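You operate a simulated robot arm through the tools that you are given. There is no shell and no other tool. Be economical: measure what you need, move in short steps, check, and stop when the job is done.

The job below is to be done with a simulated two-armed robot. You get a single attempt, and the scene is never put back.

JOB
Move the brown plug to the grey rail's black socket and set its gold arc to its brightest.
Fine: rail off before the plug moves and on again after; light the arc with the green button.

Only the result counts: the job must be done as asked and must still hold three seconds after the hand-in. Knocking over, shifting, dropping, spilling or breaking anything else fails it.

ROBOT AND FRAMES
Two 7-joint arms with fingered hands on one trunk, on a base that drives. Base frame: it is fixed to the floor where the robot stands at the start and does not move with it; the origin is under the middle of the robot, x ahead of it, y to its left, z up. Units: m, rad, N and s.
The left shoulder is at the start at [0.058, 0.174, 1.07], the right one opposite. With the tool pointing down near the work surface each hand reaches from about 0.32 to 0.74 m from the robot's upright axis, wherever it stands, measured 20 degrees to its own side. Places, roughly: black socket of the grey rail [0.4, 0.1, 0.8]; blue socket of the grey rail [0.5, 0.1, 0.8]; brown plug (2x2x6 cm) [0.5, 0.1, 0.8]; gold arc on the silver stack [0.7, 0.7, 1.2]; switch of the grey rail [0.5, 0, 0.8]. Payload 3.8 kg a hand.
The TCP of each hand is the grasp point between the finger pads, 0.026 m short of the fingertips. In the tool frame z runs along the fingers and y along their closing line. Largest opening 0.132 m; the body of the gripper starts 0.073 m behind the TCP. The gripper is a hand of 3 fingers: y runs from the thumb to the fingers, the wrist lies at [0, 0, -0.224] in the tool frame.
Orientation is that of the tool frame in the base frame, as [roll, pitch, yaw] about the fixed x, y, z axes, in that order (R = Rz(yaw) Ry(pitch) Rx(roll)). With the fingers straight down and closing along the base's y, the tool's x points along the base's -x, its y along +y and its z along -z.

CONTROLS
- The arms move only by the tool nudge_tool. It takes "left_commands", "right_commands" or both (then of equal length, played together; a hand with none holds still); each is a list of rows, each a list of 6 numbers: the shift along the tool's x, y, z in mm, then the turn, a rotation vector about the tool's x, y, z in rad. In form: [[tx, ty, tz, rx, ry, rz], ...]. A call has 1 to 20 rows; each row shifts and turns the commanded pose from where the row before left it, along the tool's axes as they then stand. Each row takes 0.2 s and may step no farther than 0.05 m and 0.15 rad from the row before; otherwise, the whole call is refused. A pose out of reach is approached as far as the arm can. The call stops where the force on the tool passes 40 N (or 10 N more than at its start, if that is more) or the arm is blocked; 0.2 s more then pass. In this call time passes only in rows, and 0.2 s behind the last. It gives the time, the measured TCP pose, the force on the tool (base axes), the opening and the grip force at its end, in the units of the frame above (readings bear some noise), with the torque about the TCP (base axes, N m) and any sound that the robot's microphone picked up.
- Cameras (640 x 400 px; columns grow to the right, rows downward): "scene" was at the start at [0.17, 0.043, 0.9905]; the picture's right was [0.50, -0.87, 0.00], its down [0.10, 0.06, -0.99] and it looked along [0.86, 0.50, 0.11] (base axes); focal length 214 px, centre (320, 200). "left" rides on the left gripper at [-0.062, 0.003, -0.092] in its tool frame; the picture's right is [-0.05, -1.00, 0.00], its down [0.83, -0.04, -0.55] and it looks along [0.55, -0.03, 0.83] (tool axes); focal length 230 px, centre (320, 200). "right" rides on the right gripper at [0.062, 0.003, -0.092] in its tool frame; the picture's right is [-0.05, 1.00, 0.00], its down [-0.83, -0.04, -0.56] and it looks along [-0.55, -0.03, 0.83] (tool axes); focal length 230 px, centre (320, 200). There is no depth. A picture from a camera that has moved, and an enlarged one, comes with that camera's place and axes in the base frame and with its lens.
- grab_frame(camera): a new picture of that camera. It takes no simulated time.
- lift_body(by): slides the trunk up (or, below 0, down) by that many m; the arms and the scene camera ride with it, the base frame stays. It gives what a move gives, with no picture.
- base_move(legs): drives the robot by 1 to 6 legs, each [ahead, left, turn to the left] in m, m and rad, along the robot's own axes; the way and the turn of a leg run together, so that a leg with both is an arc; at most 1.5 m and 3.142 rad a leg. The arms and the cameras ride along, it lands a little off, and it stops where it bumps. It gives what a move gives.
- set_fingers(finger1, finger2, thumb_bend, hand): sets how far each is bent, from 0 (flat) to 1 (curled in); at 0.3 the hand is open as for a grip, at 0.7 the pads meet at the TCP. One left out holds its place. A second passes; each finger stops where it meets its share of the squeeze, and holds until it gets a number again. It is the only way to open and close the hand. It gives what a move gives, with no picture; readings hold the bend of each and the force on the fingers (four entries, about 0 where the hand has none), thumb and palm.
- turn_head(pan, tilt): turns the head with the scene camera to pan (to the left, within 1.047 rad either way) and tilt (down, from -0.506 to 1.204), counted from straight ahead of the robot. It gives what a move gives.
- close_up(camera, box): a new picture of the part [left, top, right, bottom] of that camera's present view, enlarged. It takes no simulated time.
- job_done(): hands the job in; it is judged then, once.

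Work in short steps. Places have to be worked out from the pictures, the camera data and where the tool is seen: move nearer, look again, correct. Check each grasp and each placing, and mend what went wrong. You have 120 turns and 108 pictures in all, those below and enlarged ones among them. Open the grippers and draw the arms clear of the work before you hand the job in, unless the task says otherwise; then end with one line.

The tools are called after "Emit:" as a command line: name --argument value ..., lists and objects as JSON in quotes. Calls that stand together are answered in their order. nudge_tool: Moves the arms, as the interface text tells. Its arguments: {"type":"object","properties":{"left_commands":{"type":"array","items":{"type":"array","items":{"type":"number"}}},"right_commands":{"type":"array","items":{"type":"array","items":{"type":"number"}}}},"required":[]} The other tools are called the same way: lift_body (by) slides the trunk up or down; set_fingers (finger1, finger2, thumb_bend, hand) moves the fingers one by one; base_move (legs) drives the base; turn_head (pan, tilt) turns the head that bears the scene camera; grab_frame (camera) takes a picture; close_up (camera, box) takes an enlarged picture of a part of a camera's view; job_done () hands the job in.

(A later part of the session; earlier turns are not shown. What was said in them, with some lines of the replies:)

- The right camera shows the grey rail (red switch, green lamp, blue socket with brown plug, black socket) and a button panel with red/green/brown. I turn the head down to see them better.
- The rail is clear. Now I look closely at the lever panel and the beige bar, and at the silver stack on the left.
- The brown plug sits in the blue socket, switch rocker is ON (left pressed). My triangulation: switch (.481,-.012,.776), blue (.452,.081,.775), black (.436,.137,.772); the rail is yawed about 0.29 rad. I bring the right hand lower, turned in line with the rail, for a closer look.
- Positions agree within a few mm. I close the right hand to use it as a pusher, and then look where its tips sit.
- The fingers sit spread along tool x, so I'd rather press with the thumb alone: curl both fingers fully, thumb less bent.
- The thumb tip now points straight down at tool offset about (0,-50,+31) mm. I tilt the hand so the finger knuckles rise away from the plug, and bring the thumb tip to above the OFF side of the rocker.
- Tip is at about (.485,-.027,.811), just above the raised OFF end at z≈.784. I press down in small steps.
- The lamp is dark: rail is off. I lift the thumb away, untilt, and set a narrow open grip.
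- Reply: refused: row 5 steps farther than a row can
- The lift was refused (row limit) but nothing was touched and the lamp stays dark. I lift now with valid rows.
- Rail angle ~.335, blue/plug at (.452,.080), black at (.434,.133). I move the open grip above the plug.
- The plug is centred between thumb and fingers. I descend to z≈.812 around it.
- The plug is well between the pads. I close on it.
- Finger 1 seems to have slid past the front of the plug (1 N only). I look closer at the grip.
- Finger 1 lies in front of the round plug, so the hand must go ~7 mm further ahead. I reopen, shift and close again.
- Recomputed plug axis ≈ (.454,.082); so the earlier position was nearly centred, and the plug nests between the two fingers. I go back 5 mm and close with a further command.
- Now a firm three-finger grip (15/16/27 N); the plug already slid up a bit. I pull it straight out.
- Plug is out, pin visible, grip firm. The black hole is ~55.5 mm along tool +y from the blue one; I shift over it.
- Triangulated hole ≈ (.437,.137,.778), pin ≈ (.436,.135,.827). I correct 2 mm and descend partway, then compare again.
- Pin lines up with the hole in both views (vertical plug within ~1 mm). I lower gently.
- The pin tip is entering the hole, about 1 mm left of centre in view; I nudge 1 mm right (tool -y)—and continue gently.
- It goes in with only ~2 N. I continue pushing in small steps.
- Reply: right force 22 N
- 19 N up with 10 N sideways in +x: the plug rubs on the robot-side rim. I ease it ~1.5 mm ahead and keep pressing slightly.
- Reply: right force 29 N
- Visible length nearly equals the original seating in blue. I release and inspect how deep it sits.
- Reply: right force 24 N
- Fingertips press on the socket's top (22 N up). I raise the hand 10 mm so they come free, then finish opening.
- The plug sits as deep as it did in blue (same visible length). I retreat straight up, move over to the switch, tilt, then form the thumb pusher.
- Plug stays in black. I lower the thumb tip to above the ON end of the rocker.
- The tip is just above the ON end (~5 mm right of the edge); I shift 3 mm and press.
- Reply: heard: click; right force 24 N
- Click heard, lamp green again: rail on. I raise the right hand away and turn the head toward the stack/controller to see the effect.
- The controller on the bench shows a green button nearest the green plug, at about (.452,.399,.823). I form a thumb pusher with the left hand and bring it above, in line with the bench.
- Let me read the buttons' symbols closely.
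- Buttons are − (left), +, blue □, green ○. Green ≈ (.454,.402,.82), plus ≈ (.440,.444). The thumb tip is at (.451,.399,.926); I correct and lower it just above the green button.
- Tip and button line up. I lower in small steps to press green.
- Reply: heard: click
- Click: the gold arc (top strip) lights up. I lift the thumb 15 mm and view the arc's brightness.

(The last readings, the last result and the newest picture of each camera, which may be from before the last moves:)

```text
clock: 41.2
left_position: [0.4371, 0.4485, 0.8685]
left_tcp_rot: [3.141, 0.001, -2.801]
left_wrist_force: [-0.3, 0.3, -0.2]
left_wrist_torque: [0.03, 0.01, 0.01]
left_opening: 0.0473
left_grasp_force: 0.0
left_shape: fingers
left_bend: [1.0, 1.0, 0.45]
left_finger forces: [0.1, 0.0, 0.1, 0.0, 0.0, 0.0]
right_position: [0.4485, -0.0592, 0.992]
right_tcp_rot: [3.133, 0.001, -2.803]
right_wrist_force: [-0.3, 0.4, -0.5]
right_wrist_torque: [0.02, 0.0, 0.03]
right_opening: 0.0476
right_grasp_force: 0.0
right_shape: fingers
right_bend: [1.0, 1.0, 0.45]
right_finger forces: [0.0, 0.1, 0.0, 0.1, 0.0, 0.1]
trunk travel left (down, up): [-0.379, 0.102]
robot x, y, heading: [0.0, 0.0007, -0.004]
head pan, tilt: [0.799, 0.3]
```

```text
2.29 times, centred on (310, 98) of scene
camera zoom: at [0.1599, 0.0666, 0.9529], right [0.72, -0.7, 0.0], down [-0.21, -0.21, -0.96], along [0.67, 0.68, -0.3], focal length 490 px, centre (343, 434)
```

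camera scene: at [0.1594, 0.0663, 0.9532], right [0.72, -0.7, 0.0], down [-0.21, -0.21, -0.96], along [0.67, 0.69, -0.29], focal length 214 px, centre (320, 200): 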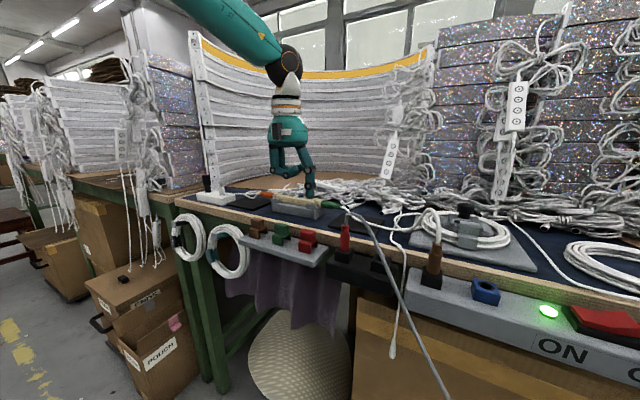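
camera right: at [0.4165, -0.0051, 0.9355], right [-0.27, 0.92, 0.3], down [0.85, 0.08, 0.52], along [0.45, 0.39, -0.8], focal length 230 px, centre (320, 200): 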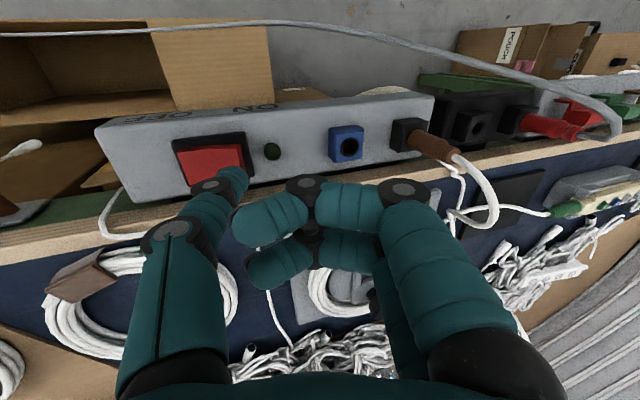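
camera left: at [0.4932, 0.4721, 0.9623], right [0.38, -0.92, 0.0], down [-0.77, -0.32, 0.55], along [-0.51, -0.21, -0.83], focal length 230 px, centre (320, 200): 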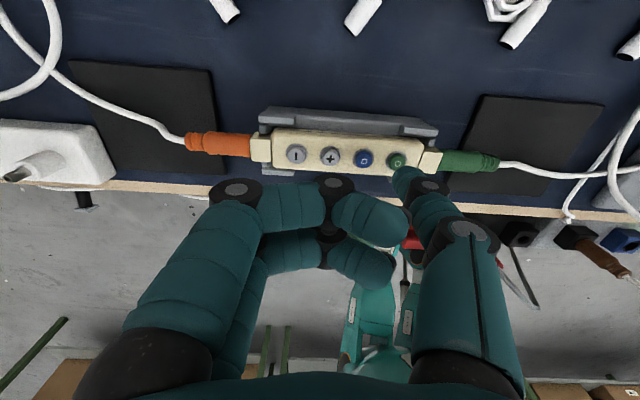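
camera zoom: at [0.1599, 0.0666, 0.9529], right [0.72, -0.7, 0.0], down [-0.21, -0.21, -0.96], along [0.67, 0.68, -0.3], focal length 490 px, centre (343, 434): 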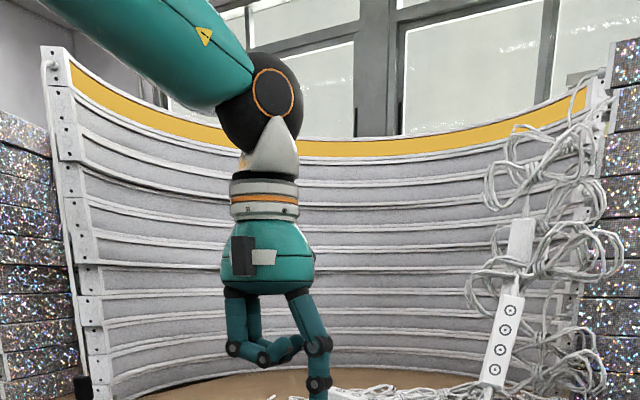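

Gold is lit, presumably not full. I move 43 mm along the bar to the "+" button and check the alignment.

Emit:
nudge_tool --left_commands '[[0, 21.5, 0, 0, 0, 0], [-0.5, 21.5, 0, 0, 0, 0]]'

Emit:
close_up --camera "scene" --box '[220, 150, 380, 250]'

Emit:
close_up --camera "left" --box '[280, 100, 480, 220]'

```text
clock: 41.8
left_position: [0.4228, 0.4899, 0.8682]
left_tcp_rot: [-3.141, 0.001, -2.803]
left_wrist_force: [-0.4, -0.1, 0.0]
left_wrist_torque: [-0.05, 0.0, 0.0]
left_opening: 0.0475
left_grasp_force: 0.1
left_shape: fingers
left_bend: [1.0, 1.0, 0.45]
left_finger forces: [0.2, 0.0, 0.1, 0.0, 0.1, 0.0]
right_position: [0.448, -0.0594, 0.9925]
right_tcp_rot: [3.135, 0.0, -2.804]
right_wrist_force: [0.3, 0.5, 0.2]
right_wrist_torque: [-0.01, -0.02, -0.02]
right_opening: 0.0475
right_grasp_force: 0.1
right_shape: fingers
right_bend: [1.0, 1.0, 0.45]
right_finger forces: [0.1, 0.0, 0.0, 0.1, 0.0, 0.1]
trunk travel left (down, up): [-0.379, 0.102]
robot x, y, heading: [0.0008, -0.0006, -0.003]
head pan, tilt: [0.799, 0.3]
```

```text
4.00 times, centred on (300, 200) of scene
camera zoom: at [0.16, 0.0671, 0.9529], right [0.72, -0.7, 0.0], down [-0.21, -0.21, -0.96], along [0.67, 0.68, -0.3], focal length 858 px, centre (400, 200)
```

zoom: 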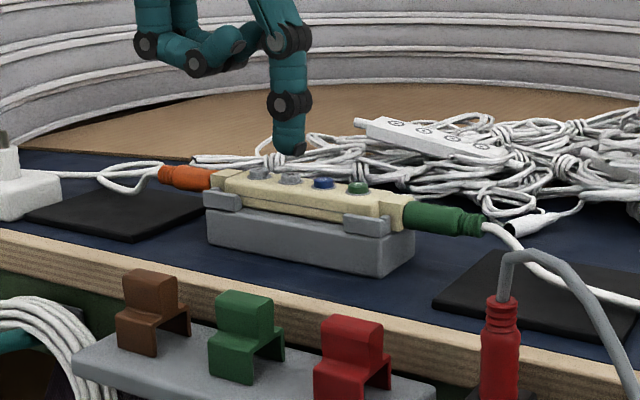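

```text
3.20 times, centred on (380, 160) of left
camera zoom: at [0.4793, 0.5127, 0.9607], right [0.38, -0.92, 0.0], down [-0.77, -0.32, 0.56], along [-0.51, -0.21, -0.83], focal length 736 px, centre (128, 328)
```

zoom: 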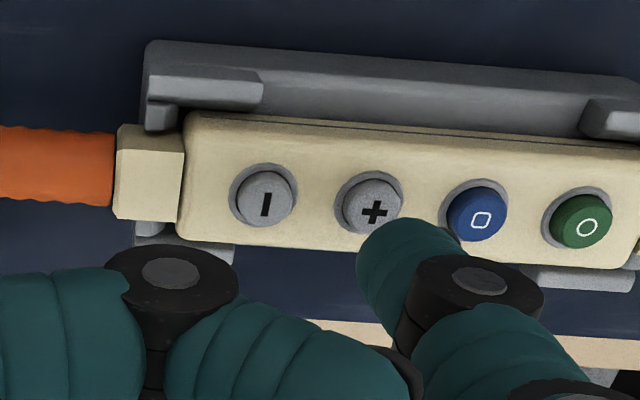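

Aligned over "+". I press once and release, then compare the arc.

Emit:
nudge_tool --left_commands '[[0, 0, 10, 0, 0, 0], [0, 0, 4, 0, 0, 0], [0, 0, 3, 0, 0, 0], [0, 0, 2, 0, 0, 0], [0, 0, -5, 0, 0, 0], [0, 0, -6, 0, 0, 0]]'

Emit:
close_up --camera "scene" --box '[170, 10, 450, 185]'

```text
clock: 43.2
left_position: [0.4217, 0.4894, 0.8619]
left_tcp_rot: [3.141, 0.001, -2.8]
left_wrist_force: [-0.2, -0.3, -0.6]
left_wrist_torque: [0.02, 0.02, 0.01]
left_opening: 0.0475
left_grasp_force: 0.1
left_shape: fingers
left_bend: [1.0, 1.0, 0.45]
left_finger forces: [0.1, 0.0, 0.0, 0.0, 0.0, 0.0]
right_position: [0.4491, -0.06, 0.9914]
right_tcp_rot: [3.135, 0.0, -2.803]
right_wrist_force: [-0.4, -0.4, 1.0]
right_wrist_torque: [0.01, 0.01, -0.03]
right_opening: 0.0477
right_grasp_force: 0.1
right_shape: fingers
right_bend: [1.0, 1.0, 0.45]
right_finger forces: [0.1, 0.1, 0.0, 0.0, 0.1, 0.0]
trunk travel left (down, up): [-0.379, 0.102]
robot x, y, heading: [-0.001, 0.0015, -0.003]
head pan, tilt: [0.799, 0.3]
heard: click
```

```text
2.29 times, centred on (310, 98) of scene
camera zoom: at [0.1599, 0.0666, 0.9529], right [0.72, -0.7, 0.0], down [-0.21, -0.21, -0.96], along [0.67, 0.68, -0.3], focal length 490 px, centre (343, 434)
```

zoom: 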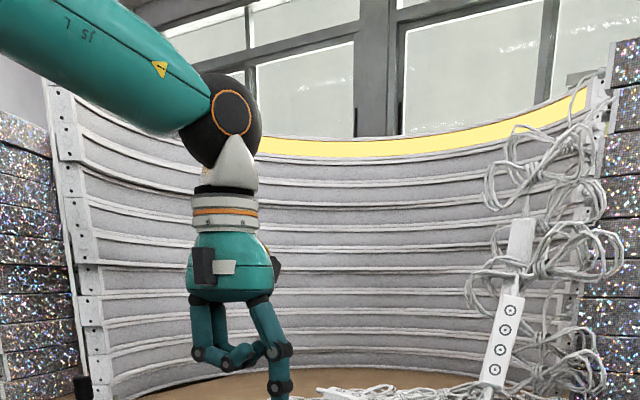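

Click and clearly brighter. I press "+" again and compare.

Emit:
nudge_tool --left_commands '[[0, 0, 6, 0, 0, 0], [0, 0, 3, 0, 0, 0], [0, 0, 2, 0, 0, 0], [0, 0, -5, 0, 0, 0], [0, 0, -6, 0, 0, 0]]'

Emit:
close_up --camera "scene" --box '[170, 10, 450, 185]'

```text
clock: 44.4
left_position: [0.4214, 0.4884, 0.8599]
left_tcp_rot: [-3.142, -0.002, -2.802]
left_wrist_force: [-0.3, 0.5, -0.3]
left_wrist_torque: [0.05, 0.01, 0.01]
left_opening: 0.0473
left_grasp_force: 0.1
left_shape: fingers
left_bend: [1.0, 1.0, 0.45]
left_finger forces: [0.0, 0.0, 0.0, 0.0, 0.1, 0.0]
right_position: [0.4481, -0.0605, 0.9918]
right_tcp_rot: [3.133, 0.001, -2.803]
right_wrist_force: [0.2, 0.4, 0.4]
right_wrist_torque: [-0.02, -0.03, -0.01]
right_opening: 0.0474
right_grasp_force: 0.0
right_shape: fingers
right_bend: [1.0, 1.0, 0.45]
right_finger forces: [0.1, 0.0, 0.1, 0.1, 0.0, 0.0]
trunk travel left (down, up): [-0.379, 0.102]
robot x, y, heading: [-0.0004, -0.0039, 0.0]
head pan, tilt: [0.799, 0.3]
heard: click
```

```text
2.29 times, centred on (310, 98) of scene
camera zoom: at [0.1599, 0.0666, 0.9529], right [0.72, -0.7, 0.0], down [-0.21, -0.21, -0.96], along [0.67, 0.68, -0.3], focal length 490 px, centre (343, 434)
```

zoom: 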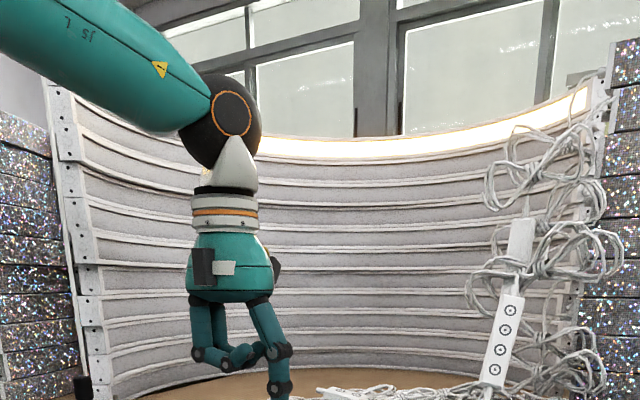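

Brighter again (near white, glowing). I press once more to see whether it still rises.

Emit:
nudge_tool --left_commands '[[0, 0, 6, 0, 0, 0], [0, 0, 3, 0, 0, 0], [0, 0, 2, 0, 0, 0], [0, 0, -5, 0, 0, 0], [0, 0, -6, 0, 0, 0]]'

Emit:
close_up --camera "scene" --box '[170, 10, 450, 185]'

```text
clock: 45.6
left_position: [0.4221, 0.4873, 0.8597]
left_tcp_rot: [3.141, -0.001, -2.8]
left_wrist_force: [0.7, -0.4, -0.3]
left_wrist_torque: [-0.01, 0.01, 0.03]
left_opening: 0.0475
left_grasp_force: 0.1
left_shape: fingers
left_bend: [1.0, 1.0, 0.45]
left_finger forces: [0.0, 0.1, 0.0, 0.0, 0.0, 0.0]
right_position: [0.4482, -0.0605, 0.9914]
right_tcp_rot: [3.134, 0.0, -2.803]
right_wrist_force: [-1.2, -0.4, -0.6]
right_wrist_torque: [0.04, 0.03, 0.02]
right_opening: 0.0474
right_grasp_force: 0.1
right_shape: fingers
right_bend: [1.0, 1.0, 0.45]
right_finger forces: [0.0, 0.0, 0.0, 0.0, 0.0, 0.0]
trunk travel left (down, up): [-0.379, 0.102]
robot x, y, heading: [-0.0, -0.002, -0.001]
head pan, tilt: [0.799, 0.3]
heard: click
```

```text
2.29 times, centred on (310, 98) of scene
camera zoom: at [0.1599, 0.0666, 0.9529], right [0.72, -0.7, 0.0], down [-0.21, -0.21, -0.96], along [0.67, 0.68, -0.3], focal length 490 px, centre (343, 434)
```

zoom: 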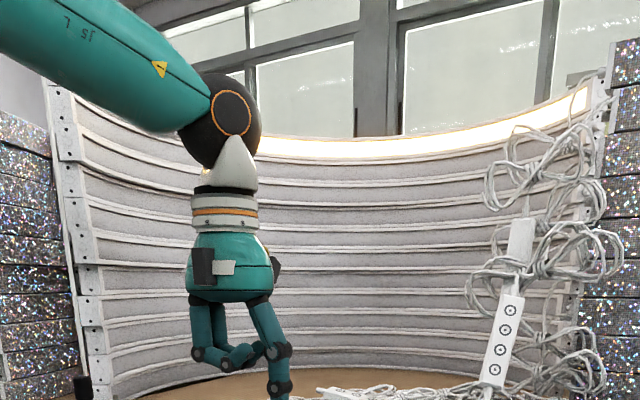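

Looks the same as before: probably at maximum. As it doesn't wrap, I press twice more to be sure the display isn't merely saturated.

Emit:
nudge_tool --left_commands '[[0, 1, 6, 0, 0, 0], [0, 0, 3, 0, 0, 0], [0, 0, 2, 0, 0, 0], [0, 0, -5, 0, 0, 0], [0, 0, -6, 0, 0, 0], [0, 0, 6, 0, 0, 0], [0, 0, 3, 0, 0, 0], [0, 0, 2, 0, 0, 0], [0, 0, -5, 0, 0, 0], [0, 0, -6, 0, 0, 0]]'

Emit:
close_up --camera "scene" --box '[170, 10, 450, 185]'

```text
clock: 47.8
left_position: [0.4212, 0.4908, 0.8606]
left_tcp_rot: [3.141, 0.0, -2.801]
left_wrist_force: [-0.7, 0.0, -0.2]
left_wrist_torque: [-0.03, 0.01, -0.01]
left_opening: 0.0475
left_grasp_force: 0.1
left_shape: fingers
left_bend: [1.0, 1.0, 0.45]
left_finger forces: [0.0, 0.1, 0.0, 0.1, 0.0, 0.1]
right_position: [0.4477, -0.0598, 0.9919]
right_tcp_rot: [3.133, 0.001, -2.804]
right_wrist_force: [-0.5, -0.6, -0.4]
right_wrist_torque: [0.0, -0.01, -0.04]
right_opening: 0.0474
right_grasp_force: 0.1
right_shape: fingers
right_bend: [1.0, 1.0, 0.45]
right_finger forces: [0.1, 0.0, 0.0, 0.1, 0.0, 0.0]
trunk travel left (down, up): [-0.379, 0.102]
robot x, y, heading: [-0.0007, 0.0002, -0.002]
head pan, tilt: [0.799, 0.3]
heard: click, click
```

```text
2.29 times, centred on (310, 98) of scene
camera zoom: at [0.16, 0.0666, 0.9529], right [0.72, -0.7, 0.0], down [-0.21, -0.21, -0.96], along [0.67, 0.68, -0.3], focal length 490 px, centre (343, 434)
```

zoom: 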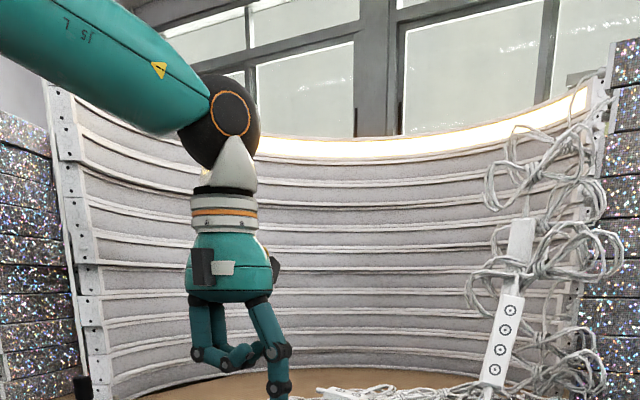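

The arc stays at its maximum. I draw both arms up and clear, open the hands, and check the final scene.

Emit:
nudge_tool --left_commands '[[0, 0, -40, 0, 0, 0], [0, 0, -40, 0, 0, 0], [0, 0, -40, 0, 0, 0], [20, 0, -35, 0, 0, 0], [20, 0, -35, 0, 0, 0], [20, 0, -20, 0, 0, 0]]' --right_commands '[[0, 0, -30, 0, 0, 0], [0, 0, -30, 0, 0, 0], [20, -20, -20, 0, 0, 0], [20, -20, 0, 0, 0, 0], [20, -20, 0, 0, 0, 0], [0, 0, 0, 0, 0, 0]]'

Emit:
set_fingers --hand "left" --finger1 0.3 --finger2 0.3 --thumb_bend 0.3

Emit:
set_fingers --hand "right" --finger1 0.3 --finger2 0.3 --thumb_bend 0.3

Emit:
turn_head --pan 0.45 --tilt 0.2

Emit:
grab_frame --camera "scene"

Emit:
close_up --camera "scene" --box '[300, 200, 500, 325]'

```text
clock: 49.2
left_position: [0.3636, 0.471, 1.0709]
left_tcp_rot: [-3.14, 0.0, -2.801]
left_wrist_force: [-0.1, -0.1, 0.7]
left_wrist_torque: [0.01, 0.0, 0.05]
left_opening: 0.0474
left_grasp_force: 0.0
left_shape: fingers
left_bend: [1.0, 1.0, 0.45]
left_finger forces: [0.0, 0.1, 0.0, 0.1, 0.0, 0.0]
right_position: [0.4099, -0.1367, 1.0716]
right_tcp_rot: [3.134, 0.002, -2.803]
right_wrist_force: [-0.2, 0.3, 0.7]
right_wrist_torque: [-0.01, 0.02, 0.01]
right_opening: 0.0476
right_grasp_force: 0.0
right_shape: fingers
right_bend: [1.0, 1.0, 0.45]
right_finger forces: [0.1, 0.1, 0.1, 0.0, 0.1, 0.0]
trunk travel left (down, up): [-0.379, 0.102]
robot x, y, heading: [0.0041, 0.0019, -0.003]
head pan, tilt: [0.799, 0.3]
```

```text
clock: 50.2
left_position: [0.3677, 0.4702, 1.0709]
left_tcp_rot: [-3.14, 0.001, -2.801]
left_wrist_force: [0.4, 1.0, -0.3]
left_wrist_torque: [0.02, -0.01, 0.0]
left_opening: 0.134
left_grasp_force: 0.0
left_shape: fingers
left_bend: [0.3, 0.3, 0.3]
left_finger forces: [0.1, 0.0, 0.0, 0.0, 0.1, 0.0]
right_position: [0.4104, -0.1363, 1.0706]
right_tcp_rot: [3.134, 0.0, -2.8]
right_wrist_force: [-0.4, -0.6, -0.2]
right_wrist_torque: [-0.03, 0.01, 0.02]
right_opening: 0.0475
right_grasp_force: 0.1
right_shape: fingers
right_bend: [1.0, 1.0, 0.45]
right_finger forces: [0.0, 0.0, 0.0, 0.0, 0.1, 0.0]
trunk travel left (down, up): [-0.379, 0.102]
robot x, y, heading: [0.0016, 0.0038, -0.001]
head pan, tilt: [0.799, 0.3]
```

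```text
clock: 51.2
left_position: [0.3672, 0.4706, 1.0712]
left_tcp_rot: [3.141, 0.0, -2.803]
left_wrist_force: [-1.2, 0.1, 0.4]
left_wrist_torque: [0.01, -0.01, -0.01]
left_opening: 0.1339
left_grasp_force: 0.0
left_shape: fingers
left_bend: [0.3, 0.3, 0.3]
left_finger forces: [0.1, 0.0, 0.0, 0.0, 0.1, 0.0]
right_position: [0.4108, -0.1363, 1.0714]
right_tcp_rot: [3.134, 0.0, -2.804]
right_wrist_force: [0.1, 0.3, 0.2]
right_wrist_torque: [-0.02, -0.01, 0.05]
right_opening: 0.1337
right_grasp_force: 0.1
right_shape: fingers
right_bend: [0.3, 0.3, 0.3]
right_finger forces: [0.0, 0.0, 0.1, 0.0, 0.1, 0.0]
trunk travel left (down, up): [-0.379, 0.102]
robot x, y, heading: [0.0042, -0.0005, 0.001]
head pan, tilt: [0.799, 0.3]
```

```text
clock: 52.1
left_position: [0.3671, 0.47, 1.0702]
left_tcp_rot: [-3.141, 0.002, -2.802]
left_wrist_force: [-0.2, -0.6, 0.3]
left_wrist_torque: [0.0, 0.03, -0.04]
left_opening: 0.134
left_grasp_force: 0.1
left_shape: fingers
left_bend: [0.3, 0.3, 0.3]
left_finger forces: [0.0, 0.1, 0.0, 0.0, 0.0, 0.1]
right_position: [0.4091, -0.1361, 1.0716]
right_tcp_rot: [3.134, -0.001, -2.803]
right_wrist_force: [0.2, 0.1, 0.0]
right_wrist_torque: [0.0, -0.01, 0.0]
right_opening: 0.1336
right_grasp_force: 0.1
right_shape: fingers
right_bend: [0.3, 0.3, 0.3]
right_finger forces: [0.0, 0.0, 0.0, 0.0, 0.1, 0.1]
trunk travel left (down, up): [-0.379, 0.102]
robot x, y, heading: [-0.0017, 0.001, -0.002]
head pan, tilt: [0.45, 0.201]
```

```text
42 pictures are left
camera scene: at [0.1788, 0.0403, 0.9622], right [0.44, -0.9, 0.0], down [-0.18, -0.09, -0.98], along [0.88, 0.43, -0.2], focal length 214 px, centre (320, 200)
```

scene: 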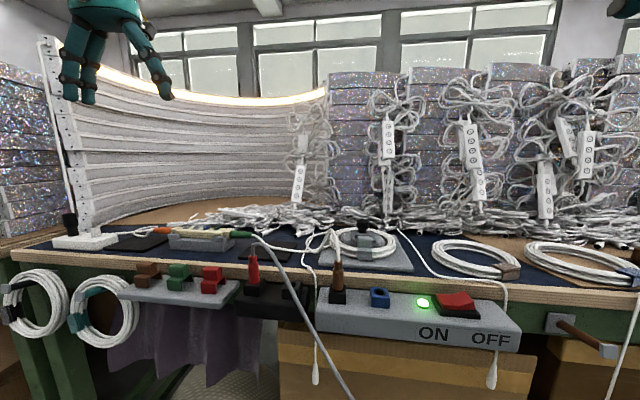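

```text
3.20 times, centred on (400, 262) of scene
camera zoom: at [0.1788, 0.0403, 0.9622], right [0.44, -0.9, 0.0], down [-0.18, -0.09, -0.98], along [0.88, 0.43, -0.2], focal length 686 px, centre (64, 0)
```

zoom: 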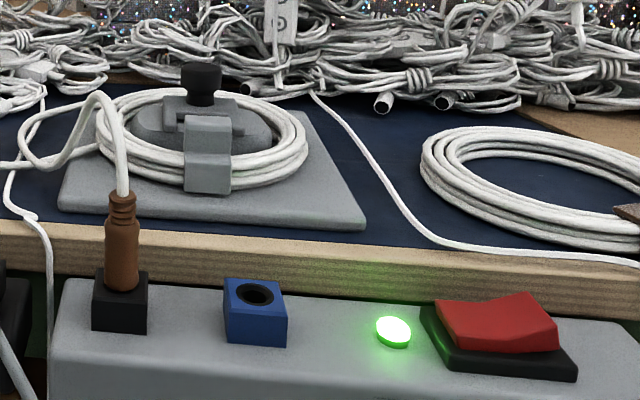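

The plug sits upright in the black socket, the rail is on, the gold arc is at its brightest, and both arms are clear with open hands. I hand in.

Emit:
job_done

```text
The job is handed in.
```

The brown plug is in the grey rail's black socket, the rail was switched off for the move and is back on, and the gold arc, lit with the green button, is at its brightest: three more presses of "+" changed nothing.
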